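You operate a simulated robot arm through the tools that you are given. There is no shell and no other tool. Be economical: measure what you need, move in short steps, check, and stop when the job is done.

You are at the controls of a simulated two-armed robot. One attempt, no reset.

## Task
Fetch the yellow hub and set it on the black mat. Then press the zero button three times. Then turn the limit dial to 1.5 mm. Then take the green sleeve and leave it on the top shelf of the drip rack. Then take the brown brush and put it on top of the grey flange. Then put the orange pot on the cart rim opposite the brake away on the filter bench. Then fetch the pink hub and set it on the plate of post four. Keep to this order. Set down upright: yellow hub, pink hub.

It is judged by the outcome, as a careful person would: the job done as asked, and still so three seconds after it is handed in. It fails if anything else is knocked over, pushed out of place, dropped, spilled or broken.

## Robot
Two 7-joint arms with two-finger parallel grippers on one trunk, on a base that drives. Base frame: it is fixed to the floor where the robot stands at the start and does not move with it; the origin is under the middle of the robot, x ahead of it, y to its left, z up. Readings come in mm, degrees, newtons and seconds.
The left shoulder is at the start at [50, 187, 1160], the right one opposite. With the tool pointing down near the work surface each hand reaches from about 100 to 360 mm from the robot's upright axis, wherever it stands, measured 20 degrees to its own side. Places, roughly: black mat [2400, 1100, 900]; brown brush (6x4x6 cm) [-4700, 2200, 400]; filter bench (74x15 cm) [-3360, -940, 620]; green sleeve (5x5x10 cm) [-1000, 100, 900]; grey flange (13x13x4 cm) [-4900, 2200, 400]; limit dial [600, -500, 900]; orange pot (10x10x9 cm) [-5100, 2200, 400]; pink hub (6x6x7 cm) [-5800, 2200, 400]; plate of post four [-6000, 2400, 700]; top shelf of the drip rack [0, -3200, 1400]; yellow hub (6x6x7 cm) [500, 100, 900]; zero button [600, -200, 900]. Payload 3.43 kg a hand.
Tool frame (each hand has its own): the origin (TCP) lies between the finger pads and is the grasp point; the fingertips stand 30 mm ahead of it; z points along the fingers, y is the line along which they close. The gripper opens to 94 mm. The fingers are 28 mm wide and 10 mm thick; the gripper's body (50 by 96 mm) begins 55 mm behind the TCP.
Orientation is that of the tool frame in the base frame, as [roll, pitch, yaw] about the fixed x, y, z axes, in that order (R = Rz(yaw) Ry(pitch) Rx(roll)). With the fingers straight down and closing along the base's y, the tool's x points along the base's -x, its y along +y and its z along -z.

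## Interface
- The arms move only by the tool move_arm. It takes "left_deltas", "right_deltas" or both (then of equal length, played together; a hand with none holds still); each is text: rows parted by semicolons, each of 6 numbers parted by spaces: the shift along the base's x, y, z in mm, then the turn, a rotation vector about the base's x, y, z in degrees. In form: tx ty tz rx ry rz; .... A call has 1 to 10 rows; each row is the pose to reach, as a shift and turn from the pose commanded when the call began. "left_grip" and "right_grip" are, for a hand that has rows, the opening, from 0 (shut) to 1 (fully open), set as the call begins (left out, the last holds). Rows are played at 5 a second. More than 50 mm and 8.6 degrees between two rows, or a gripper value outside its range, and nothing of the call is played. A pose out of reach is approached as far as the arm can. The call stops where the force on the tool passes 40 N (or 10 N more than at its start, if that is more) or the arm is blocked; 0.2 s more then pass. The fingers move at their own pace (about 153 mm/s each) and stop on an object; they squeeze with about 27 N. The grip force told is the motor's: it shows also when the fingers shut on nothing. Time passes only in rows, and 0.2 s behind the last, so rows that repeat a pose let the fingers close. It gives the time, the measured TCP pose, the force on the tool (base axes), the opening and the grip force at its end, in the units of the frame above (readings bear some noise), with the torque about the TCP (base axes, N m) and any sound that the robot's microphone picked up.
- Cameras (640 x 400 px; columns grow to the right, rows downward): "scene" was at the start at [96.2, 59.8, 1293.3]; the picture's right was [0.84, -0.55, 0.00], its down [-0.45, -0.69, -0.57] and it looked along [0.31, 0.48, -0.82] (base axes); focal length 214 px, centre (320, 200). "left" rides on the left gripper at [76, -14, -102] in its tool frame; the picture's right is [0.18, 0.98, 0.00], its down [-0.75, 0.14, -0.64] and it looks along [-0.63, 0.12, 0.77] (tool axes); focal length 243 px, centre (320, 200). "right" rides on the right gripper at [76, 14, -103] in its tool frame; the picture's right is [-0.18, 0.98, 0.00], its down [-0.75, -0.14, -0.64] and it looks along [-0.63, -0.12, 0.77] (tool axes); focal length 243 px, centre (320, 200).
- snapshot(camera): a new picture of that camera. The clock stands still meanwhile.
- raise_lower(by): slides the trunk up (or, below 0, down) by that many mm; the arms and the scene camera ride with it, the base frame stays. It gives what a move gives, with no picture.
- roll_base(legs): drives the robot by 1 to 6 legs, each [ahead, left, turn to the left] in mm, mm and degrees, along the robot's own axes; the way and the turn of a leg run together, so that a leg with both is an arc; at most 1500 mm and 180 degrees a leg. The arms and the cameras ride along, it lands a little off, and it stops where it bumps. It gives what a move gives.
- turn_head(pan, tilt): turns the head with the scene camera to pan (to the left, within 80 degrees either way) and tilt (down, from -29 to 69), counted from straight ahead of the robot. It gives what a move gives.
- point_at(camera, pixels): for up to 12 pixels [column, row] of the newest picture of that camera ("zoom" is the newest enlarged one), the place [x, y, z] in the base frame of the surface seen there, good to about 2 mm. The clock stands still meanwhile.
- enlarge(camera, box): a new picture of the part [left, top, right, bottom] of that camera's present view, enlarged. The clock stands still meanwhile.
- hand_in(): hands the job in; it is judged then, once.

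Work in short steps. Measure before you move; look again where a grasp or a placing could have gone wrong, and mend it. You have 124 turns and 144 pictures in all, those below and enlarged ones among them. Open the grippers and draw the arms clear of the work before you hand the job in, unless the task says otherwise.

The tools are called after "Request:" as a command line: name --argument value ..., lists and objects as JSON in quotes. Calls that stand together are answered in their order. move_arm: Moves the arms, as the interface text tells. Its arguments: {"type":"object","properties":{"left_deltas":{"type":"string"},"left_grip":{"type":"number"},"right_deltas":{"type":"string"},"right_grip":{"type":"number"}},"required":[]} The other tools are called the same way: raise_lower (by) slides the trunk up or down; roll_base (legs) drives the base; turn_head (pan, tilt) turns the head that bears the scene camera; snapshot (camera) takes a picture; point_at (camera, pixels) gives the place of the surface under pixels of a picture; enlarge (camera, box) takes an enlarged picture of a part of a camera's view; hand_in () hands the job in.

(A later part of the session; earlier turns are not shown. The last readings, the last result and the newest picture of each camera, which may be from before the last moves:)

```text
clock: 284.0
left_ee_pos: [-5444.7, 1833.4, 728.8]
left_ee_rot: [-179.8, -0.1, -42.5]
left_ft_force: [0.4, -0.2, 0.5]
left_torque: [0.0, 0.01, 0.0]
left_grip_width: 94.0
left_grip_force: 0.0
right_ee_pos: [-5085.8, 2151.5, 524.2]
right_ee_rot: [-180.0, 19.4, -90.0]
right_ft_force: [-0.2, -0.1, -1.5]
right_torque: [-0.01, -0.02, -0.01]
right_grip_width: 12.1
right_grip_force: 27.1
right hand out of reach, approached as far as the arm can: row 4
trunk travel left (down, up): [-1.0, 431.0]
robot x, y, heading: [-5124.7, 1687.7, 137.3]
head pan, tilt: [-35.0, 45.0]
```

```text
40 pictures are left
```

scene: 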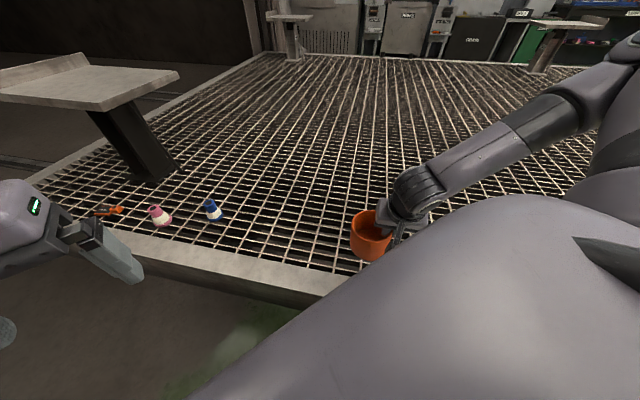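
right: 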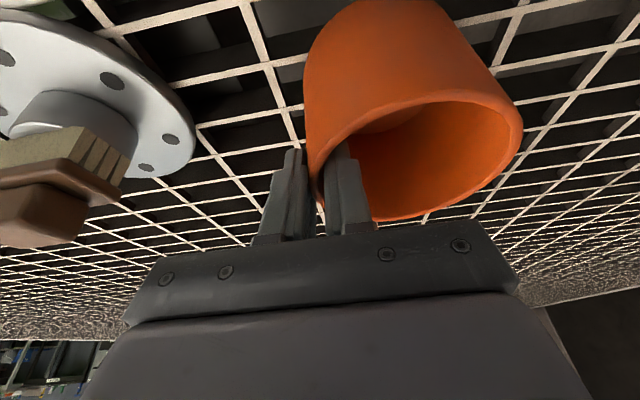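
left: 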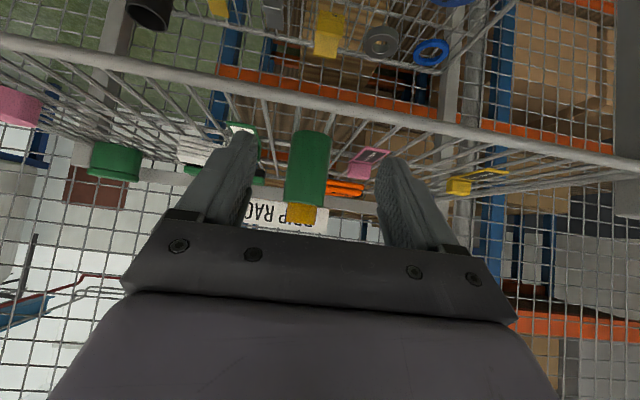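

Pot lifted. Back off from the cart, raise the trunk 250 mm, turn to face south (−y) and look for the filter bench.

Request:
roll_base --legs '[[-190, 206, 0]]'

Request:
raise_lower --by 250

Request:
roll_base --legs '[[0, 0, 133]]'

Request:
turn_head --pan 30 --tilt 20

Request:
snapshot --camera "scene"

```text
clock: 285.9
left_ee_pos: [-5446.1, 1554.6, 728.3]
left_ee_rot: [-179.7, -0.2, -42.3]
left_ft_force: [0.7, -0.6, 0.3]
left_torque: [-0.01, 0.01, 0.01]
left_grip_width: 93.9
left_grip_force: 0.0
right_ee_pos: [-5087.6, 1874.3, 523.6]
right_ee_rot: [180.0, 19.4, -90.0]
right_ft_force: [1.2, -0.7, 0.1]
right_torque: [-0.03, -0.02, 0.01]
right_grip_width: 12.3
right_grip_force: 26.9
trunk travel left (down, up): [-1.0, 431.0]
robot x, y, heading: [-5124.6, 1411.4, 137.3]
head pan, tilt: [-35.0, 45.0]
```

```text
clock: 288.5
left_ee_pos: [-5445.4, 1555.0, 975.6]
left_ee_rot: [-179.9, -0.2, -42.4]
left_ft_force: [0.5, 0.3, -0.1]
left_torque: [0.0, -0.02, 0.0]
left_grip_width: 94.0
left_grip_force: 0.1
right_ee_pos: [-5086.2, 1873.2, 774.2]
right_ee_rot: [179.9, 19.3, -89.8]
right_ft_force: [-0.1, -0.1, -1.6]
right_torque: [-0.03, -0.04, 0.02]
right_grip_width: 12.0
right_grip_force: 26.8
trunk travel left (down, up): [-251.0, 181.0]
robot x, y, heading: [-5123.0, 1413.7, 137.2]
head pan, tilt: [-35.0, 45.0]
```

```text
clock: 294.4
left_ee_pos: [-5004.7, 1080.0, 977.3]
left_ee_rot: [-179.8, -0.2, 91.8]
left_ft_force: [0.5, 0.3, -0.3]
left_torque: [0.01, 0.0, -0.01]
left_grip_width: 94.1
left_grip_force: 0.1
right_ee_pos: [-5481.9, 1116.8, 773.2]
right_ee_rot: [180.0, 19.4, 44.1]
right_ft_force: [0.7, 0.4, -1.2]
right_torque: [0.03, 0.02, 0.06]
right_grip_width: 11.9
right_grip_force: 26.9
trunk travel left (down, up): [-251.0, 181.0]
robot x, y, heading: [-5126.6, 1411.2, -88.4]
head pan, tilt: [-35.0, 45.0]
```

```text
clock: 295.8
left_ee_pos: [-5004.3, 1078.9, 976.0]
left_ee_rot: [-179.8, -0.2, 91.8]
left_ft_force: [0.1, -1.3, 0.0]
left_torque: [-0.01, 0.01, -0.01]
left_grip_width: 94.1
left_grip_force: 0.1
right_ee_pos: [-5482.4, 1116.3, 774.0]
right_ee_rot: [-180.0, 19.4, 44.1]
right_ft_force: [0.1, -0.2, -1.2]
right_torque: [-0.01, 0.0, -0.02]
right_grip_width: 11.8
right_grip_force: 26.4
trunk travel left (down, up): [-251.0, 181.0]
robot x, y, heading: [-5125.5, 1410.1, -88.5]
head pan, tilt: [30.0, 20.0]
```

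```text
39 pictures are left
```

scene: 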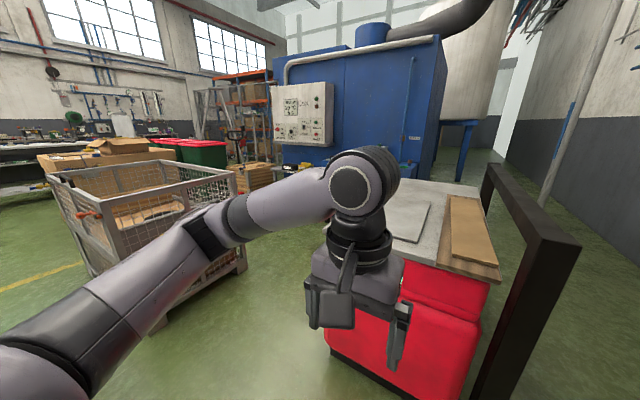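

The blue filter unit is ahead-left. Measure around it and the obstacles (cage, red bin).

Request:
point_at --camera "scene" --pixels '[[300, 110], [360, 100], [235, 180], [240, 265], [330, 360], [480, 270], [290, 150], [420, 130], [255, 170], [280, 230], [410, 170], [400, 190]]'

Request:
enlarge --camera "scene" --box '[200, 60, 480, 235]'

```text
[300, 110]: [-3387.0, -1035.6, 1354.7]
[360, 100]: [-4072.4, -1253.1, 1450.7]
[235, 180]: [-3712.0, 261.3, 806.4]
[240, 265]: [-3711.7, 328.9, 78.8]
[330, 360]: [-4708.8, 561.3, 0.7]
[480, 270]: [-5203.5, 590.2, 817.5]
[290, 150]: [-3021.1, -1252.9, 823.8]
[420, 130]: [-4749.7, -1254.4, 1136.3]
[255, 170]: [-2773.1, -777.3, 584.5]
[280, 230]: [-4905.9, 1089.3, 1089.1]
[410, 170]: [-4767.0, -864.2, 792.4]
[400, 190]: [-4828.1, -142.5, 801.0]
```

```text
2.29 times, centred on (340, 148) of scene
```

zoom: 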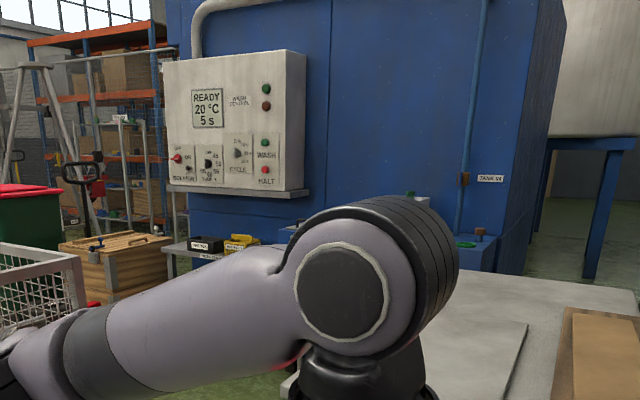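

Bench lies under the control box (y≈−940). Route: east to x≈−4150, then south between the red table (x≤−4700) and the cage (x≥−3712).

Request:
roll_base --legs '[[0, 975, -1.5], [1450, 0, 0]]'

Request:
turn_head --pan 40 --tilt 30

Request:
snapshot --camera "scene"

```text
clock: 307.7
left_ee_pos: [-4049.6, -360.6, 977.8]
left_ee_rot: [-179.8, -0.3, 89.9]
left_ft_force: [0.0, 0.3, -0.1]
left_torque: [0.02, 0.0, 0.0]
left_grip_width: 94.0
left_grip_force: 0.0
right_ee_pos: [-4526.5, -307.5, 771.8]
right_ee_rot: [-179.9, 19.3, 42.2]
right_ft_force: [1.0, 0.4, -0.9]
right_torque: [0.03, -0.03, 0.01]
right_grip_width: 11.9
right_grip_force: 26.9
trunk travel left (down, up): [-251.0, 181.0]
robot x, y, heading: [-4157.9, -23.2, -90.5]
head pan, tilt: [30.0, 20.0]
```

```text
clock: 308.4
left_ee_pos: [-4050.3, -361.3, 977.5]
left_ee_rot: [-179.8, -0.2, 90.0]
left_ft_force: [-0.2, -0.5, 0.0]
left_torque: [-0.01, 0.02, -0.01]
left_grip_width: 94.2
left_grip_force: 0.0
right_ee_pos: [-4526.6, -307.7, 773.3]
right_ee_rot: [180.0, 19.3, 42.3]
right_ft_force: [0.1, 0.2, -1.1]
right_torque: [0.02, 0.01, -0.01]
right_grip_width: 11.8
right_grip_force: 26.9
trunk travel left (down, up): [-251.0, 181.0]
robot x, y, heading: [-4160.8, -25.8, -90.6]
head pan, tilt: [40.0, 30.0]
```

```text
37 pictures are left
```

scene: 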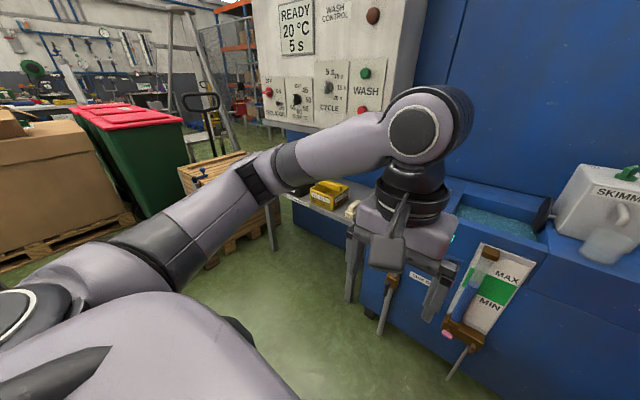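

Measure the tank front, the control box and the bench.

Request:
point_at --camera "scene" --pixels '[[320, 200], [295, 198], [365, 280], [500, 350], [470, 215], [345, 100], [300, 130], [330, 195], [272, 240], [350, 210], [255, 70], [415, 60]]'

Request:
roll_base --legs '[[0, 700, 0.5]]'

Request:
turn_head --pan 0 --tilt 40

Request:
snapshot --camera "scene"

```text
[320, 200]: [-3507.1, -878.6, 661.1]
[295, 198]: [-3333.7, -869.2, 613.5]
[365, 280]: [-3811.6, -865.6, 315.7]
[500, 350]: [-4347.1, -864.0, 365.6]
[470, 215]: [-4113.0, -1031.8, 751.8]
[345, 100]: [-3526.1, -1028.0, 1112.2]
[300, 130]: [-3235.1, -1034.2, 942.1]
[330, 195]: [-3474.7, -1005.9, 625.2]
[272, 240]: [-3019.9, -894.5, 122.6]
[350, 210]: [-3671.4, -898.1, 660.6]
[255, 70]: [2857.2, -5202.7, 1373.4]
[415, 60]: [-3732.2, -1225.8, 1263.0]
```

```text
clock: 310.8
left_ee_pos: [-3749.2, -364.7, 977.4]
left_ee_rot: [-179.8, -0.2, 90.5]
left_ft_force: [0.4, 0.0, 0.4]
left_torque: [0.01, 0.0, -0.02]
left_grip_width: 93.7
left_grip_force: 0.1
right_ee_pos: [-4226.6, -317.0, 773.4]
right_ee_rot: [-179.8, 19.6, 42.8]
right_ft_force: [-0.2, -0.6, -0.6]
right_torque: [0.01, 0.02, 0.0]
right_grip_width: 12.0
right_grip_force: 27.2
trunk travel left (down, up): [-251.0, 181.0]
robot x, y, heading: [-3863.4, -30.6, -89.6]
head pan, tilt: [40.0, 30.0]
stopped in leg 1: the robot was blocked; the commanded pose is now the measured one
```

```text
clock: 311.9
left_ee_pos: [-3749.0, -365.1, 978.5]
left_ee_rot: [-179.7, -0.2, 90.5]
left_ft_force: [0.5, -1.0, -0.1]
left_torque: [-0.01, 0.01, -0.02]
left_grip_width: 93.9
left_grip_force: 0.0
right_ee_pos: [-4226.8, -316.9, 773.6]
right_ee_rot: [-180.0, 19.4, 42.9]
right_ft_force: [0.5, -0.7, -0.3]
right_torque: [0.03, -0.02, 0.0]
right_grip_width: 11.8
right_grip_force: 26.6
trunk travel left (down, up): [-251.0, 181.0]
robot x, y, heading: [-3860.4, -31.7, -89.6]
head pan, tilt: [0.0, 40.0]
```

```text
36 pictures are left
```

scene: 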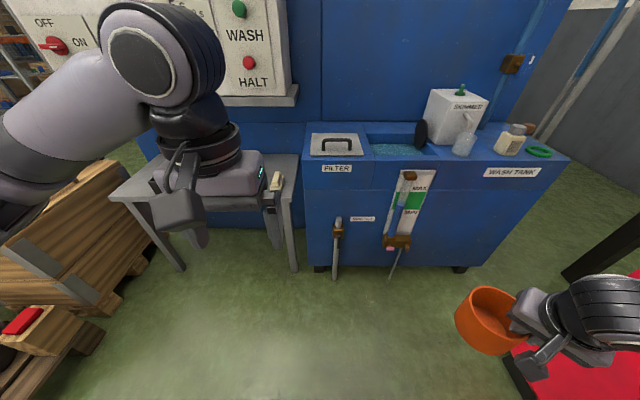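

Blocked at x≈−3860, probably by the cage corner behind. Measure the wooden crates and the bench.

Request:
point_at --camera "scene" --pixels '[[120, 165], [140, 240], [100, 300], [20, 250], [70, 330], [75, 230], [210, 215], [290, 160], [130, 190], [290, 205], [275, 182], [120, 275]]'

Request:
enlarge --camera "scene" --box '[90, 130, 310, 268]'

```text
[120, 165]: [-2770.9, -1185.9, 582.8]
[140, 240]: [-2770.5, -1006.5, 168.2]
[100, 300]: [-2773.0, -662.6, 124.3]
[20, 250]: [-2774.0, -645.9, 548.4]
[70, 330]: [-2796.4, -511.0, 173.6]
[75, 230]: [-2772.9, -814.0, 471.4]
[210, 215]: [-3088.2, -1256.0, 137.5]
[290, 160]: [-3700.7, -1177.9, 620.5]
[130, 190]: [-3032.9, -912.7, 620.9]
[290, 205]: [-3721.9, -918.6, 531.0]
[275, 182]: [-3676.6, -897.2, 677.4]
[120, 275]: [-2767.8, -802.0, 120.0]
```

```text
2.90 times, centred on (200, 199) of scene
```

zoom: 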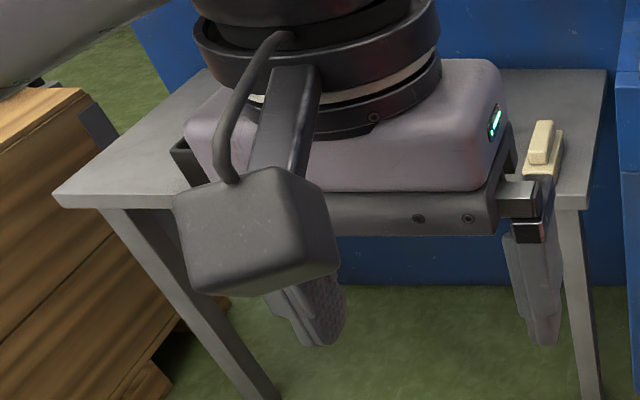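

Bench top z 620, x −3730…−3020, front y≈−865; the rest is clear at y≈−450. Drive ahead 420 mm, then east 450 mm and look.

Request:
roll_base --legs '[[420, 0, -0.4], [0, 450, 0]]'

Request:
move_arm --left_deltas "30 30 10 0 0 0; 60 60 20 0 0 0; 90 90 30 0 0 0"

Request:
turn_head --pan -5 --tilt 45

Request:
snapshot --camera "scene"

```text
clock: 316.7
left_ee_pos: [-3306.9, -786.9, 977.3]
left_ee_rot: [-179.8, -0.2, 89.8]
left_ft_force: [0.2, -0.1, 0.2]
left_torque: [-0.01, 0.0, -0.01]
left_grip_width: 93.8
left_grip_force: 0.0
right_ee_pos: [-3784.1, -735.6, 773.2]
right_ee_rot: [179.9, 19.5, 42.3]
right_ft_force: [-0.3, -0.4, -0.6]
right_torque: [0.05, 0.0, -0.01]
right_grip_width: 11.5
right_grip_force: 27.0
trunk travel left (down, up): [-251.0, 181.0]
robot x, y, heading: [-3416.0, -452.0, -90.3]
head pan, tilt: [0.0, 40.0]
```

```text
clock: 317.5
left_ee_pos: [-3215.9, -695.6, 1007.8]
left_ee_rot: [-179.8, -0.2, 89.9]
left_ft_force: [-0.2, 0.9, 0.3]
left_torque: [-0.04, 0.02, 0.0]
left_grip_width: 94.0
left_grip_force: 0.1
right_ee_pos: [-3783.4, -735.6, 773.3]
right_ee_rot: [180.0, 19.5, 42.3]
right_ft_force: [-0.6, -0.2, -0.6]
right_torque: [0.02, 0.01, -0.02]
right_grip_width: 11.7
right_grip_force: 27.0
trunk travel left (down, up): [-251.0, 181.0]
robot x, y, heading: [-3416.1, -452.0, -90.7]
head pan, tilt: [0.0, 40.0]
```

```text
clock: 318.2
left_ee_pos: [-3217.1, -697.7, 1007.4]
left_ee_rot: [-179.8, -0.2, 90.0]
left_ft_force: [0.0, -0.2, -0.1]
left_torque: [-0.01, 0.0, 0.0]
left_grip_width: 93.8
left_grip_force: 0.1
right_ee_pos: [-3783.9, -733.7, 772.0]
right_ee_rot: [-180.0, 19.4, 42.3]
right_ft_force: [0.7, -0.8, -0.5]
right_torque: [0.04, 0.02, 0.04]
right_grip_width: 11.5
right_grip_force: 26.9
trunk travel left (down, up): [-251.0, 181.0]
robot x, y, heading: [-3419.5, -449.1, -90.4]
head pan, tilt: [-5.0, 45.0]
```

```text
34 pictures are left
```

scene: 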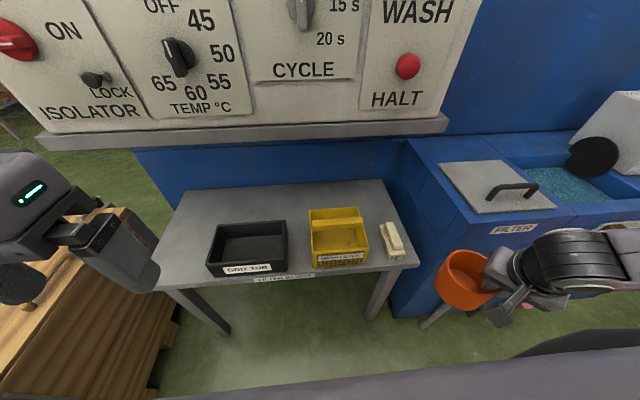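

Bench view is clear. Enlarge labels and measure free space.

Request:
enlarge --camera "scene" --box '[140, 160, 430, 341]'

Request:
point_at --camera "scene" --pixels '[[165, 288], [208, 270], [212, 230], [285, 222], [290, 265], [195, 200], [300, 205], [310, 210], [418, 265], [384, 185], [240, 190], [300, 230]]'

```text
2.21 times, centred on (285, 250) of scene
```

zoom: 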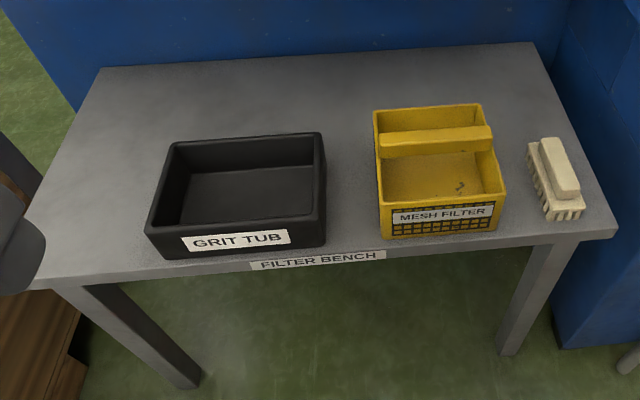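

```text
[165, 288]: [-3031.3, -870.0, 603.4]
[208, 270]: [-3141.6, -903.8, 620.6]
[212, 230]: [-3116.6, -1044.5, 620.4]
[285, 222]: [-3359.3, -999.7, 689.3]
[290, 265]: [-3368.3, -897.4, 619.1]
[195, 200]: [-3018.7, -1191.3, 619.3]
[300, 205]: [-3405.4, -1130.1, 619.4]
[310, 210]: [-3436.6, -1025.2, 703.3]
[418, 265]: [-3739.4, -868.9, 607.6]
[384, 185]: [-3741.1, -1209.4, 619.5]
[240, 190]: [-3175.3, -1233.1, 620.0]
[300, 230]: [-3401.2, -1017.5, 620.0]
```

Free spot is the bench's left end (x −3020…≈−3145), 125 mm wide, for the 100 mm pot; with the present hand angle the pot can be set there directly at (−3070, −945). Shift the base 290 mm east and bring the right hand across, raised.

Request:
roll_base --legs '[[0, 288, 0.4]]'

Request:
move_arm --right_deltas "20 5 30 0 0 0; 55 5 60 0 0 0; 95 0 75 0 0 0; 140 -10 80 0 0 0; 185 -20 80 0 0 0; 230 -35 80 0 0 0; 275 -50 80 0 0 0; 320 -65 80 0 0 0; 360 -80 80 0 0 0; 397 -92 80 0 0 0"

Request:
snapshot --camera "scene"

```text
clock: 320.2
left_ee_pos: [-2925.8, -695.3, 1006.7]
left_ee_rot: [-179.8, -0.2, 90.2]
left_ft_force: [0.3, -0.2, 0.0]
left_torque: [0.0, 0.01, 0.02]
left_grip_width: 94.3
left_grip_force: 0.0
right_ee_pos: [-3492.0, -737.6, 772.7]
right_ee_rot: [-179.8, 19.5, 42.7]
right_ft_force: [0.0, 0.0, -0.5]
right_torque: [0.05, 0.02, 0.0]
right_grip_width: 11.5
right_grip_force: 27.1
trunk travel left (down, up): [-251.0, 181.0]
robot x, y, heading: [-3126.3, -451.8, -89.9]
head pan, tilt: [-5.0, 45.0]
```

```text
clock: 322.4
left_ee_pos: [-2925.9, -696.7, 1006.9]
left_ee_rot: [-179.7, -0.2, 90.2]
left_ft_force: [-0.5, 0.6, -0.1]
left_torque: [0.02, -0.01, -0.02]
left_grip_width: 94.0
left_grip_force: 0.1
right_ee_pos: [-3290.1, -807.8, 892.2]
right_ee_rot: [180.0, 19.4, 42.7]
right_ft_force: [0.3, -0.5, -1.7]
right_torque: [0.03, 0.02, -0.01]
right_grip_width: 11.3
right_grip_force: 27.3
right hand out of reach, approached as far as the arm can: row 1, 2, 3, 4, 6, 7, 8, 9, 10
trunk travel left (down, up): [-251.0, 181.0]
robot x, y, heading: [-3125.0, -452.9, -90.0]
head pan, tilt: [-5.0, 45.0]
```

```text
32 pictures are left
```

scene: 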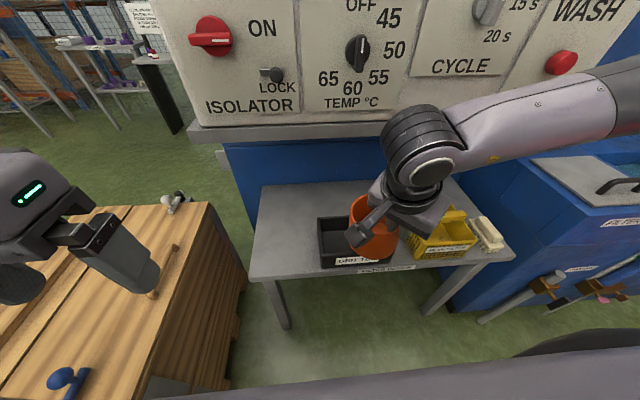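

The wrist limits the crossing; instead I turn the base 30° left, which carries the pot over the spot with the arm as is. Measure the tub edge first, then move.

Request:
point_at --camera "scene" --pixels '[[319, 222], [322, 262], [320, 240], [314, 245], [262, 188], [252, 270], [345, 262]]'

Request:
roll_base --legs '[[0, 0, 30], [50, -65, 0]]'

Request:
snapshot --camera "scene"

Request:
snapshot --camera "right"

```text
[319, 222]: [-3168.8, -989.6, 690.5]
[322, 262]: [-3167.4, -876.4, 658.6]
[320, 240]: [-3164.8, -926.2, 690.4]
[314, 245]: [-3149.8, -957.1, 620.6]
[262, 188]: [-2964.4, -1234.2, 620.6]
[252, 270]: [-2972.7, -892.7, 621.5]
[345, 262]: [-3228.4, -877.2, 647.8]
```

```text
clock: 325.1
left_ee_pos: [-2863.3, -636.3, 1007.7]
left_ee_rot: [-179.7, 0.1, 119.9]
left_ft_force: [0.4, 0.9, -0.8]
left_torque: [0.02, -0.01, 0.0]
left_grip_width: 94.2
left_grip_force: 0.1
right_ee_pos: [-3125.1, -914.2, 892.0]
right_ee_rot: [-179.6, 19.6, 72.7]
right_ft_force: [-0.1, 0.1, -0.2]
right_torque: [0.02, 0.03, 0.01]
right_grip_width: 11.0
right_grip_force: 27.1
trunk travel left (down, up): [-251.0, 181.0]
robot x, y, heading: [-3156.9, -528.8, -60.3]
head pan, tilt: [-5.0, 45.0]
stopped in leg 2: the robot was blocked; the commanded pose is now the measured one
```

```text
31 pictures are left
```

scene: 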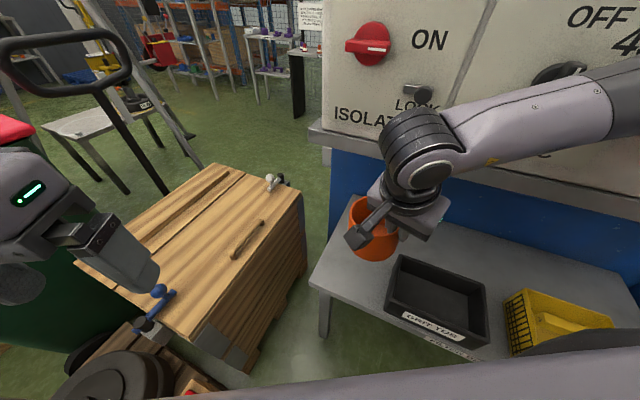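

```text
30 pictures are left
```

right: 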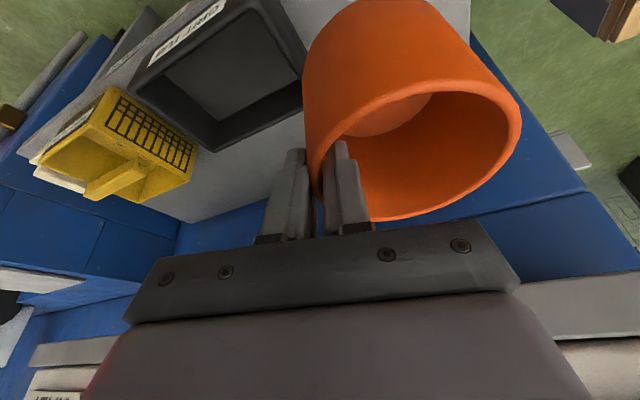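

Bench end is x≈−2970, tub edge −3166, so there's ample room. Nudge the pot 15 mm inward, then lower with the trunk by 185 mm.

Request:
move_arm --right_deltas "6 -9 0 0 0 0; 12 -18 0 0 0 0"

Request:
raise_lower --by -184

Request:
move_arm --right_deltas "0 0 -2 0 0 0; 0 0 -4 0 0 0; 0 0 -6 0 0 0; 0 0 -8 0 0 0; 0 0 -10 0 0 0"

Request:
snapshot --camera "scene"

```text
clock: 325.7
left_ee_pos: [-2861.6, -636.0, 1008.4]
left_ee_rot: [-179.5, 0.1, 120.1]
left_ft_force: [0.3, 0.1, 0.5]
left_torque: [0.0, 0.0, -0.02]
left_grip_width: 93.9
left_grip_force: 0.0
right_ee_pos: [-3114.6, -933.7, 892.7]
right_ee_rot: [-179.5, 19.4, 72.8]
right_ft_force: [0.0, 0.9, -1.2]
right_torque: [0.03, 0.0, -0.01]
right_grip_width: 11.1
right_grip_force: 27.2
right hand out of reach, approached as far as the arm can: row 2
trunk travel left (down, up): [-251.0, 181.0]
robot x, y, heading: [-3160.8, -530.4, -60.2]
head pan, tilt: [-5.0, 45.0]
```

```text
clock: 327.8
left_ee_pos: [-2863.9, -642.1, 823.8]
left_ee_rot: [-179.7, -0.1, 119.9]
left_ft_force: [-0.2, -0.2, 1.0]
left_torque: [0.0, -0.01, -0.01]
left_grip_width: 94.1
left_grip_force: 0.0
right_ee_pos: [-3117.1, -938.2, 705.9]
right_ee_rot: [-179.7, 19.1, 72.6]
right_ft_force: [0.1, -0.3, 1.7]
right_torque: [0.09, -0.24, 0.01]
right_grip_width: 11.3
right_grip_force: 27.3
trunk travel left (down, up): [-67.0, 365.0]
robot x, y, heading: [-3155.9, -532.4, -60.3]
head pan, tilt: [-5.0, 45.0]
```

```text
clock: 328.9
left_ee_pos: [-2863.6, -640.9, 824.4]
left_ee_rot: [-179.8, 0.0, 119.9]
left_ft_force: [-0.1, -0.1, -0.7]
left_torque: [-0.03, -0.02, 0.01]
left_grip_width: 94.2
left_grip_force: 0.0
right_ee_pos: [-3118.7, -939.3, 698.5]
right_ee_rot: [-180.0, 19.2, 72.5]
right_ft_force: [2.1, -3.1, 26.2]
right_torque: [0.02, -0.27, -0.21]
right_grip_width: 12.1
right_grip_force: 26.9
trunk travel left (down, up): [-67.0, 365.0]
robot x, y, heading: [-3154.9, -530.6, -60.4]
head pan, tilt: [-5.0, 45.0]
```

```text
29 pictures are left
```

scene: 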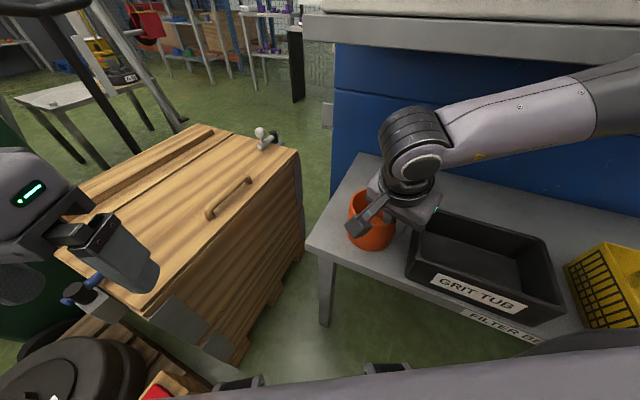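

Pot rests on the bench (26 N). Ease, open to ~28 mm, lift with the trunk, check, and back off a little.

Request:
move_arm --right_deltas "0 0 4 0 0 0; 0 0 4 0 0 0; 0 0 4 0 0 0" --right_grip 0.28

Request:
raise_lower --by 200

Request:
roll_base --legs '[[-298, -118, 0]]'

Request:
turn_head --pan 0 --tilt 35

Request:
snapshot --camera "scene"

```text
clock: 329.8
left_ee_pos: [-2864.4, -641.4, 823.7]
left_ee_rot: [-179.8, -0.3, 120.0]
left_ft_force: [0.7, -1.0, -0.5]
left_torque: [0.01, 0.03, 0.02]
left_grip_width: 93.8
left_grip_force: 0.0
right_ee_pos: [-3118.5, -937.8, 700.4]
right_ee_rot: [-179.7, 19.1, 72.6]
right_ft_force: [0.1, 0.1, 0.0]
right_torque: [0.03, 0.01, 0.0]
right_grip_width: 26.3
right_grip_force: 0.1
trunk travel left (down, up): [-67.0, 365.0]
robot x, y, heading: [-3157.8, -527.5, -60.4]
head pan, tilt: [-5.0, 45.0]
```

```text
clock: 331.9
left_ee_pos: [-2864.7, -636.4, 1025.0]
left_ee_rot: [-179.6, 0.2, 119.9]
left_ft_force: [-0.3, -0.5, -0.3]
left_torque: [-0.02, 0.02, -0.03]
left_grip_width: 94.2
left_grip_force: 0.0
right_ee_pos: [-3120.0, -934.3, 904.7]
right_ee_rot: [-180.0, 19.5, 72.6]
right_ft_force: [0.4, 0.7, -0.7]
right_torque: [-0.02, 0.01, -0.01]
right_grip_width: 26.6
right_grip_force: 0.1
trunk travel left (down, up): [-267.0, 165.0]
robot x, y, heading: [-3156.1, -529.4, -60.3]
head pan, tilt: [-5.0, 45.0]
```

```text
clock: 332.6
left_ee_pos: [-2864.8, -637.6, 1024.8]
left_ee_rot: [-179.5, 0.1, 119.8]
left_ft_force: [-0.1, -0.8, 0.8]
left_torque: [0.01, 0.05, -0.01]
left_grip_width: 94.0
left_grip_force: 0.1
right_ee_pos: [-3118.1, -935.2, 904.1]
right_ee_rot: [179.9, 19.5, 72.5]
right_ft_force: [1.0, -0.9, -0.4]
right_torque: [0.0, -0.02, -0.02]
right_grip_width: 26.1
right_grip_force: 0.0
trunk travel left (down, up): [-267.0, 165.0]
robot x, y, heading: [-3156.4, -525.9, -60.4]
head pan, tilt: [-5.0, 45.0]
stopped in leg 1: the robot was blocked; the commanded pose is now the measured one
```

```text
clock: 333.3
left_ee_pos: [-2864.3, -637.1, 1023.8]
left_ee_rot: [-179.6, 0.1, 119.9]
left_ft_force: [-0.8, 0.0, 0.2]
left_torque: [-0.02, 0.01, -0.02]
left_grip_width: 94.0
left_grip_force: 0.0
right_ee_pos: [-3118.7, -936.1, 905.4]
right_ee_rot: [180.0, 19.5, 72.6]
right_ft_force: [0.6, 0.0, -0.5]
right_torque: [-0.01, -0.06, -0.01]
right_grip_width: 26.4
right_grip_force: 0.1
trunk travel left (down, up): [-267.0, 165.0]
robot x, y, heading: [-3159.7, -527.2, -60.3]
head pan, tilt: [0.0, 35.0]
```

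```text
28 pictures are left
```

scene: 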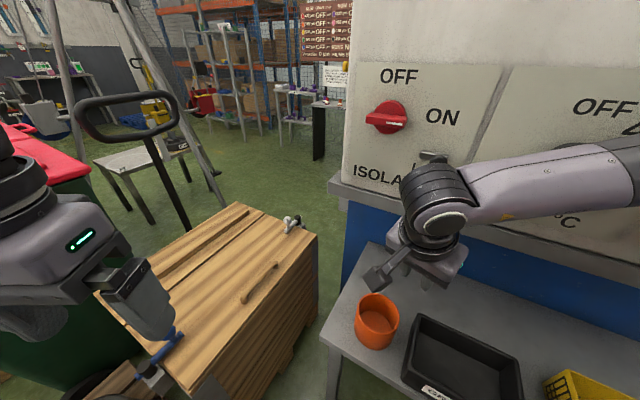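

Pot stands well on the bench. The base is touching something; try backing straight away (+y) first.

Request:
roll_base --legs '[[-50, 30, 0]]'

Request:
roll_base --legs '[[-110, 64, 0]]'

Request:
turn_head --pan 75 --tilt 60

Request:
snapshot --camera "scene"

```text
clock: 334.3
left_ee_pos: [-2864.7, -582.8, 1023.7]
left_ee_rot: [-179.8, -0.1, 119.8]
left_ft_force: [-0.7, 0.8, 0.0]
left_torque: [-0.03, -0.01, 0.02]
left_grip_width: 94.1
left_grip_force: 0.1
right_ee_pos: [-3117.4, -878.8, 901.1]
right_ee_rot: [-179.9, 19.2, 72.6]
right_ft_force: [-1.1, -0.3, -0.1]
right_torque: [-0.03, 0.06, -0.02]
right_grip_width: 26.0
right_grip_force: 0.0
trunk travel left (down, up): [-267.0, 165.0]
robot x, y, heading: [-3158.7, -469.9, -60.3]
head pan, tilt: [0.0, 35.0]
```

```text
clock: 335.5
left_ee_pos: [-2861.2, -455.6, 1024.6]
left_ee_rot: [-179.8, -0.2, 119.9]
left_ft_force: [-0.9, -0.2, -0.7]
left_torque: [0.03, 0.03, -0.03]
left_grip_width: 93.7
left_grip_force: 0.0
right_ee_pos: [-3115.8, -754.1, 901.7]
right_ee_rot: [-179.9, 19.3, 72.5]
right_ft_force: [-0.9, -0.4, -0.2]
right_torque: [-0.03, 0.0, 0.02]
right_grip_width: 26.3
right_grip_force: 0.2
trunk travel left (down, up): [-267.0, 165.0]
robot x, y, heading: [-3158.9, -344.1, -60.4]
head pan, tilt: [0.0, 35.0]
```

```text
clock: 337.0
left_ee_pos: [-2862.7, -457.5, 1023.0]
left_ee_rot: [-179.8, -0.2, 119.9]
left_ft_force: [-0.4, 0.8, -0.6]
left_torque: [-0.04, -0.03, -0.01]
left_grip_width: 94.0
left_grip_force: 0.0
right_ee_pos: [-3117.0, -754.0, 901.9]
right_ee_rot: [-179.9, 19.1, 72.6]
right_ft_force: [0.3, -0.8, -0.8]
right_torque: [0.0, 0.03, -0.01]
right_grip_width: 26.2
right_grip_force: 0.1
trunk travel left (down, up): [-267.0, 165.0]
robot x, y, heading: [-3156.3, -345.9, -60.2]
head pan, tilt: [75.0, 60.0]
```

```text
27 pictures are left
```

scene: 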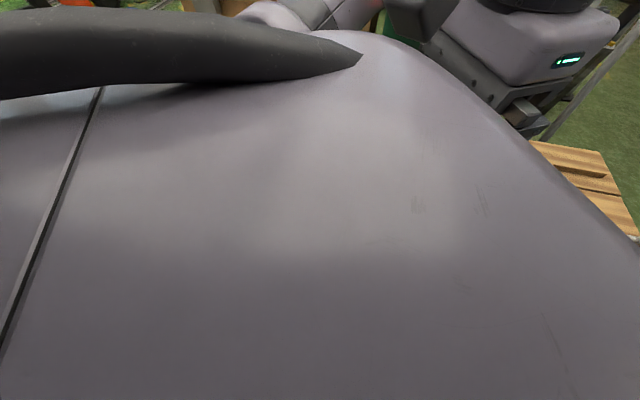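

Free now. Drive the whole way back to the cart's west end: west, turn to heading 137, north, then west.

Request:
roll_base --legs '[[-467, -819, 0], [0, 0, -162.5], [590, -632, 0], [590, -632, 0]]'

Request:
roll_base --legs '[[620, 580, 0], [620, 580, 0]]'

Request:
turn_head --pan -30 --tilt 40

Request:
snapshot --camera "scene"

```text
clock: 356.9
left_ee_pos: [-4444.2, 1401.6, 1023.6]
left_ee_rot: [-179.8, -0.2, -41.6]
left_ft_force: [0.6, -0.4, 0.9]
left_torque: [-0.02, -0.01, 0.0]
left_grip_width: 94.0
left_grip_force: 0.1
right_ee_pos: [-4296.4, 1764.6, 902.1]
right_ee_rot: [-180.0, 19.3, -88.8]
right_ft_force: [-0.1, 0.0, -0.9]
right_torque: [0.04, 0.02, 0.02]
right_grip_width: 26.3
right_grip_force: 0.0
trunk travel left (down, up): [-267.0, 165.0]
robot x, y, heading: [-4128.3, 1389.4, 138.4]
head pan, tilt: [75.0, 60.0]
```

```text
clock: 365.6
left_ee_pos: [-6153.4, 1362.1, 1023.1]
left_ee_rot: [-179.8, -0.1, -41.4]
left_ft_force: [1.3, -0.3, 0.5]
left_torque: [0.03, 0.03, 0.0]
left_grip_width: 93.8
left_grip_force: 0.0
right_ee_pos: [-6007.0, 1725.4, 901.6]
right_ee_rot: [-180.0, 19.2, -88.7]
right_ft_force: [-0.3, 0.1, 0.9]
right_torque: [0.0, 0.0, 0.05]
right_grip_width: 26.2
right_grip_force: 0.1
trunk travel left (down, up): [-267.0, 165.0]
robot x, y, heading: [-5837.6, 1350.0, 138.5]
head pan, tilt: [75.0, 60.0]
```

```text
clock: 367.4
left_ee_pos: [-6152.1, 1362.9, 1023.0]
left_ee_rot: [-179.8, -0.2, -41.4]
left_ft_force: [0.1, 0.3, 0.5]
left_torque: [-0.02, 0.03, 0.01]
left_grip_width: 94.4
left_grip_force: 0.0
right_ee_pos: [-6007.3, 1724.7, 902.5]
right_ee_rot: [-179.9, 19.1, -88.7]
right_ft_force: [1.4, -0.6, 0.0]
right_torque: [-0.01, -0.01, 0.01]
right_grip_width: 26.1
right_grip_force: 0.0
trunk travel left (down, up): [-267.0, 165.0]
robot x, y, heading: [-5837.5, 1349.2, 138.4]
head pan, tilt: [-30.0, 40.0]
```

```text
26 pictures are left
```

scene: 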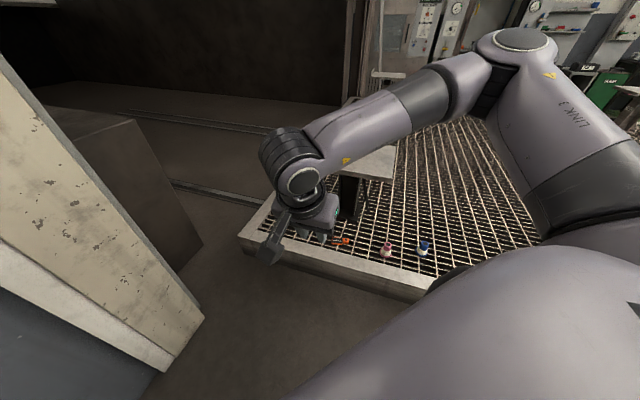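

Elbow is up. Measure the pink hub (387,248), the ON HOLD tag and the plate.

Request:
enlarge --camera "scene" --box '[310, 130, 470, 270]'

Request:
point_at --camera "scene" --pixels '[[387, 243], [387, 250], [387, 256], [345, 242], [423, 250], [365, 165], [392, 178], [350, 175], [395, 155], [340, 200], [380, 170]]'

```text
2.86 times, centred on (390, 200) of scene
```

zoom: 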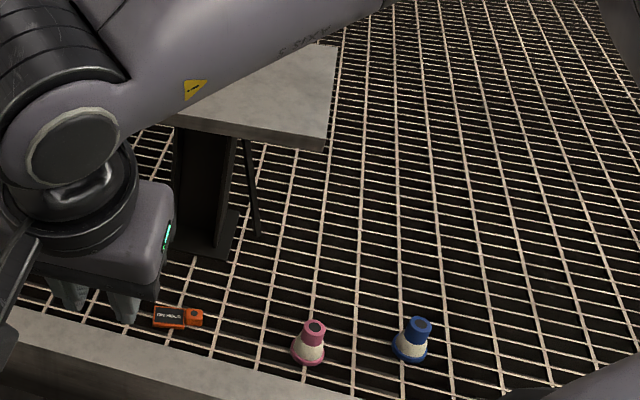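

```text
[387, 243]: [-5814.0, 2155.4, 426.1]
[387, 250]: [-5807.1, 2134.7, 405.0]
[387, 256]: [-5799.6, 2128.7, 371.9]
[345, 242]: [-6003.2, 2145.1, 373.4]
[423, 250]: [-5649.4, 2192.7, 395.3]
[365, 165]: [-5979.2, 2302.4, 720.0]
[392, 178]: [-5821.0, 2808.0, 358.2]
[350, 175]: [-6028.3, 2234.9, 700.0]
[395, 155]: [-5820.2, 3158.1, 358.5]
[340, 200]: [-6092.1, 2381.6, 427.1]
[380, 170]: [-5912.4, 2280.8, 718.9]
```

Hub axis ≈(−5810, 2157), base z 358; plate top z 720, front edge y≈2240. Position the base, swing the right hand over the hub's x, lower the trunk and look.

Request:
roll_base --legs '[[208, -206, 0]]'

Request:
move_arm --right_deltas "40 5 0 0 0 -1.3; 80 10 0 0 0 -1.3; 120 20 0 0 0 -1.3; 165 35 0 0 0 -1.3; 212 50 0 0 0 -1.3" --right_grip 1

Request:
raise_lower --by -266

Request:
move_arm --right_deltas "0 10 -40 0 0 0; 0 20 -80 0 0 0; 0 30 -115 0 0 0; 0 40 -145 0 0 0"

Request:
snapshot --camera "right"

```text
clock: 369.5
left_ee_pos: [-6170.1, 1654.8, 1023.1]
left_ee_rot: [-179.8, -0.2, -41.4]
left_ft_force: [-0.5, -0.1, 0.1]
left_torque: [-0.04, 0.02, 0.02]
left_grip_width: 93.7
left_grip_force: 0.1
right_ee_pos: [-6024.4, 2018.7, 902.1]
right_ee_rot: [-179.9, 19.2, -88.7]
right_ft_force: [0.0, -0.3, 0.4]
right_torque: [0.02, 0.0, 0.03]
right_grip_width: 26.5
right_grip_force: 0.1
trunk travel left (down, up): [-267.0, 165.0]
robot x, y, heading: [-5859.4, 1642.1, 138.4]
head pan, tilt: [-30.0, 40.0]
```

```text
clock: 370.7
left_ee_pos: [-6170.9, 1656.8, 1023.7]
left_ee_rot: [-179.8, -0.1, -41.4]
left_ft_force: [-0.5, -0.1, -0.4]
left_torque: [-0.02, 0.0, -0.02]
left_grip_width: 93.8
left_grip_force: 0.1
right_ee_pos: [-5836.2, 2111.1, 911.1]
right_ee_rot: [-179.9, 19.0, -89.9]
right_ft_force: [1.3, -0.1, -0.3]
right_torque: [0.0, -0.02, -0.01]
right_grip_width: 94.1
right_grip_force: 0.1
right hand out of reach, approached as far as the arm can: row 3, 4, 5
trunk travel left (down, up): [-267.0, 165.0]
robot x, y, heading: [-5855.4, 1642.3, 138.5]
head pan, tilt: [-30.0, 40.0]
```

```text
clock: 373.4
left_ee_pos: [-6171.7, 1654.1, 757.8]
left_ee_rot: [-179.9, -0.1, -41.4]
left_ft_force: [0.0, 0.1, -0.1]
left_torque: [0.04, 0.01, 0.01]
left_grip_width: 94.0
left_grip_force: 0.1
right_ee_pos: [-5837.7, 2110.8, 646.9]
right_ee_rot: [-179.9, 19.1, -90.1]
right_ft_force: [0.6, 0.1, 0.6]
right_torque: [0.01, 0.0, -0.01]
right_grip_width: 94.0
right_grip_force: 0.1
trunk travel left (down, up): [-1.0, 431.0]
robot x, y, heading: [-5855.3, 1641.5, 138.0]
head pan, tilt: [-30.0, 40.0]
```

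```text
clock: 374.4
left_ee_pos: [-6170.8, 1654.2, 758.8]
left_ee_rot: [-179.9, -0.3, -41.4]
left_ft_force: [0.1, 0.3, -0.5]
left_torque: [0.0, 0.04, 0.01]
left_grip_width: 93.8
left_grip_force: 0.0
right_ee_pos: [-5838.4, 2150.5, 500.3]
right_ee_rot: [-179.9, 19.1, -90.0]
right_ft_force: [0.0, 1.0, 0.0]
right_torque: [0.0, -0.02, 0.0]
right_grip_width: 93.9
right_grip_force: 0.1
trunk travel left (down, up): [-1.0, 431.0]
robot x, y, heading: [-5856.4, 1644.7, 138.1]
head pan, tilt: [-30.0, 40.0]
```

```text
24 pictures are left
```

right: 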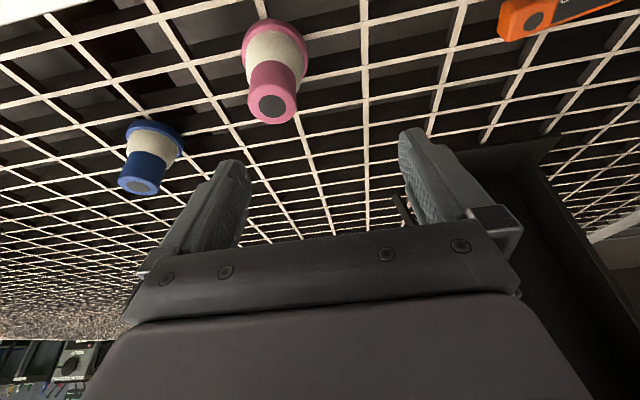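

Measure the hub's top and base from this view.

Request:
point_at --camera "right" --pixels '[[272, 104], [255, 108], [290, 108], [272, 88], [272, 120], [272, 70], [250, 45], [305, 45], [275, 30]]'

```text
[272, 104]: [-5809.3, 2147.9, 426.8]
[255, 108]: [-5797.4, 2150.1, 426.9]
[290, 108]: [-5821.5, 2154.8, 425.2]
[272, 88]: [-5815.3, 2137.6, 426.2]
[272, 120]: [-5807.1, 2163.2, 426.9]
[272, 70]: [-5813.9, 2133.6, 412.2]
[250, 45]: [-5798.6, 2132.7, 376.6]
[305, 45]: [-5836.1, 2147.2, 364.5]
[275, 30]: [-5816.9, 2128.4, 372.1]
```

Hub centre (−5810, 2150), top 427. Move over, descend to z 404, close and lift.

Request:
move_arm --right_deltas "15 -2 0 0 0 0; 28.5 -4 -20 0 0 0; 28.5 -4 -50 0 0 0; 28.5 -4 -80 0 0 0; 28.5 -4 -96 0 0 0"

Request:
move_arm --right_deltas "0 0 0 0 0 0; 0 0 0 0 0 0; 0 0 0 0 0 0; 0 -5 30 0 0 0; 0 -10 60 0 0 0; 0 -20 85 0 0 0" --right_grip 0

Request:
snapshot --camera "right"

Request:
snapshot --camera "scene"

```text
clock: 375.6
left_ee_pos: [-6170.1, 1654.9, 757.8]
left_ee_rot: [-179.7, -0.1, -41.5]
left_ft_force: [0.9, -0.1, -0.2]
left_torque: [-0.01, 0.04, 0.03]
left_grip_width: 94.3
left_grip_force: 0.0
right_ee_pos: [-5809.5, 2145.8, 404.2]
right_ee_rot: [-179.9, 18.9, -90.0]
right_ft_force: [0.6, -0.3, -0.7]
right_torque: [-0.01, 0.0, -0.02]
right_grip_width: 94.0
right_grip_force: 0.1
trunk travel left (down, up): [-1.0, 431.0]
robot x, y, heading: [-5855.9, 1642.5, 138.5]
head pan, tilt: [-30.0, 40.0]
```

```text
clock: 377.0
left_ee_pos: [-6170.8, 1656.3, 757.3]
left_ee_rot: [-179.9, -0.2, -41.4]
left_ft_force: [-0.1, -0.3, 0.3]
left_torque: [-0.01, 0.05, -0.02]
left_grip_width: 94.0
left_grip_force: 0.1
right_ee_pos: [-5811.7, 2126.4, 489.6]
right_ee_rot: [-179.8, 18.9, -89.9]
right_ft_force: [-0.6, -0.2, -3.8]
right_torque: [0.02, 0.01, -0.01]
right_grip_width: 36.8
right_grip_force: 27.1
trunk travel left (down, up): [-1.0, 431.0]
robot x, y, heading: [-5856.7, 1642.9, 138.2]
head pan, tilt: [-30.0, 40.0]
```

```text
23 pictures are left
```

right: 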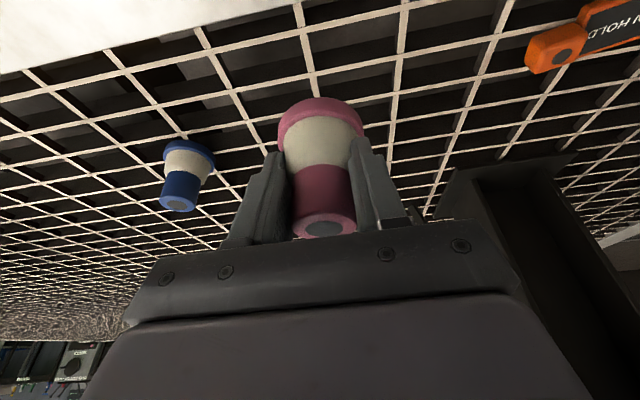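

```text
22 pictures are left
```

scene: 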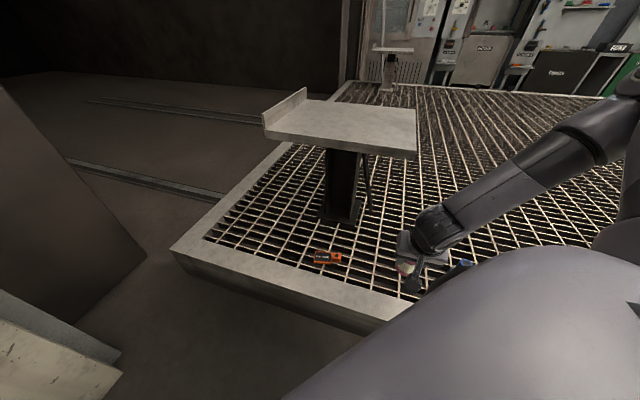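

Hub held. Measure the plate corners.

Request:
point_at --camera "scene" --pixels '[[270, 130], [410, 146], [410, 112], [315, 102], [340, 120], [385, 140], [340, 132], [345, 142]]'

Request:
enlarge --camera "scene" --box '[240, 70, 440, 195]'

```text
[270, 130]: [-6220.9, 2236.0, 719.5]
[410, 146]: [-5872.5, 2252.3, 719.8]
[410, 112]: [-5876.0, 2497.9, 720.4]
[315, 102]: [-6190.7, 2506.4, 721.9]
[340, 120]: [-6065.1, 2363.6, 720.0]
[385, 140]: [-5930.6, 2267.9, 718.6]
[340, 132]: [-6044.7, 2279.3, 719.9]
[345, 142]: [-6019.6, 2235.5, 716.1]
```

```text
3.20 times, centred on (340, 132) of scene
```

zoom: 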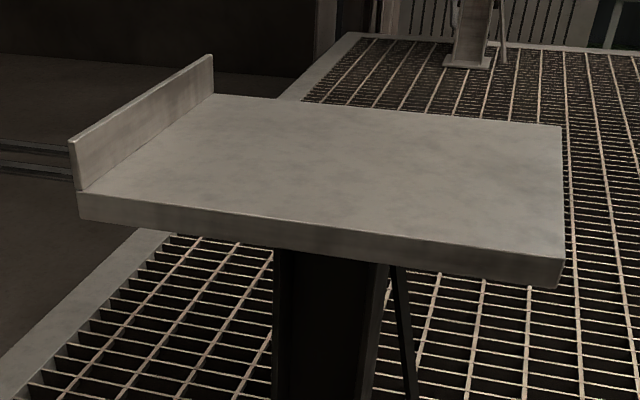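

Plate: x −6220…−5868, y 2235…2507, z 720. Target hub centre ≈(−5925, 2287). Raise the trunk, lift the hand, move the base closer and bring the hub over the plate.

Request:
raise_lower --by 200

Request:
move_arm --right_deltas "0 0 40 0 0 0; 0 0 80 0 0 0; 0 0 118 0 0 0" --left_deltas "20 0 0 0 0 0; 40 0 0 0 0 0; 60 0 0 0 0 0"

Request:
roll_base --legs '[[68, 3, 0]]'

Request:
move_arm --right_deltas "-20 35 0 0 0 0; -40 75 0 0 0 0; -56 115 0 0 0 0"

Request:
snapshot --camera "right"

Request:
snapshot --camera "scene"

```text
clock: 379.1
left_ee_pos: [-6169.9, 1655.9, 958.3]
left_ee_rot: [-179.9, -0.1, -41.4]
left_ft_force: [0.6, 0.3, 0.4]
left_torque: [-0.01, 0.0, 0.01]
left_grip_width: 93.8
left_grip_force: 0.1
right_ee_pos: [-5811.6, 2126.3, 688.5]
right_ee_rot: [-179.9, 19.1, -90.1]
right_ft_force: [0.4, -0.9, -3.7]
right_torque: [0.0, 0.0, -0.01]
right_grip_width: 36.9
right_grip_force: 26.8
trunk travel left (down, up): [-201.0, 231.0]
robot x, y, heading: [-5854.3, 1641.2, 138.4]
head pan, tilt: [-30.0, 40.0]
```

```text
clock: 379.5
left_ee_pos: [-6164.5, 1655.9, 958.2]
left_ee_rot: [-179.9, -0.5, -41.4]
left_ft_force: [-1.4, 1.0, 2.0]
left_torque: [-0.13, -0.17, 0.03]
left_grip_width: 93.9
left_grip_force: 0.0
right_ee_pos: [-5810.7, 2125.4, 706.4]
right_ee_rot: [-179.8, 19.0, -90.1]
right_ft_force: [-0.5, 0.0, -2.9]
right_torque: [-0.03, 0.01, 0.0]
right_grip_width: 37.1
right_grip_force: 27.5
trunk travel left (down, up): [-201.0, 231.0]
robot x, y, heading: [-5857.6, 1639.7, 138.4]
head pan, tilt: [-30.0, 40.0]
stopped in row 1 (left hand): the force on the tool passed its limit (the readings are from after the stop); the commanded pose is now the measured one
```

```text
clock: 380.5
left_ee_pos: [-6217.3, 1698.6, 958.2]
left_ee_rot: [-179.9, -0.4, -41.5]
left_ft_force: [-3.2, 1.3, 0.5]
left_torque: [-0.17, -0.39, 0.04]
left_grip_width: 93.7
left_grip_force: 0.0
right_ee_pos: [-5863.2, 2169.2, 707.3]
right_ee_rot: [-179.8, 19.2, -90.1]
right_ft_force: [-0.9, 0.6, -3.7]
right_torque: [0.01, 0.03, -0.01]
right_grip_width: 36.6
right_grip_force: 27.0
trunk travel left (down, up): [-201.0, 231.0]
robot x, y, heading: [-5906.3, 1685.8, 138.4]
head pan, tilt: [-30.0, 40.0]
```

```text
clock: 381.1
left_ee_pos: [-6216.5, 1698.4, 958.1]
left_ee_rot: [-179.8, -0.4, -41.6]
left_ft_force: [-0.8, 0.1, -0.4]
left_torque: [0.01, 0.02, -0.05]
left_grip_width: 93.8
left_grip_force: 0.1
right_ee_pos: [-5894.8, 2217.4, 700.0]
right_ee_rot: [-179.1, 16.2, -90.0]
right_ft_force: [-2.4, -15.2, -7.5]
right_torque: [0.27, -0.11, 0.03]
right_grip_width: 36.0
right_grip_force: 26.4
trunk travel left (down, up): [-201.0, 231.0]
robot x, y, heading: [-5906.9, 1687.2, 138.4]
head pan, tilt: [-30.0, 40.0]
stopped in row 3 (right hand): the force on the tool passed its limit (the readings are from after the stop); the commanded pose is now the measured one
```

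```text
20 pictures are left
```

right: 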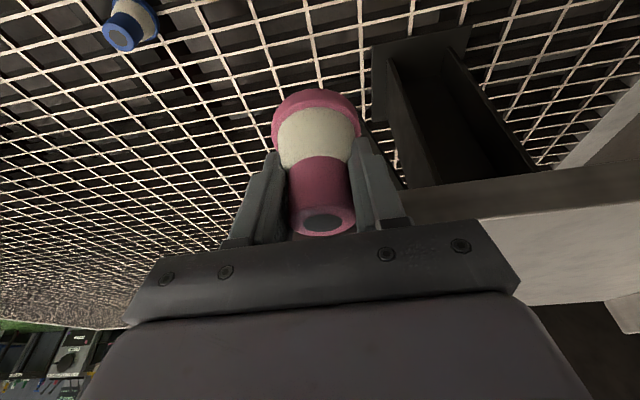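

```text
19 pictures are left
5 turns are left
```

scene: 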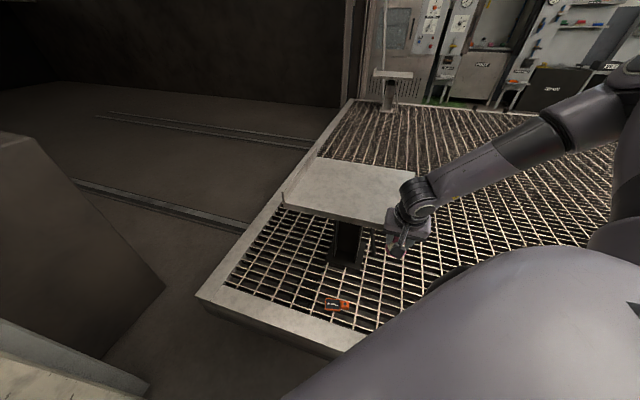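

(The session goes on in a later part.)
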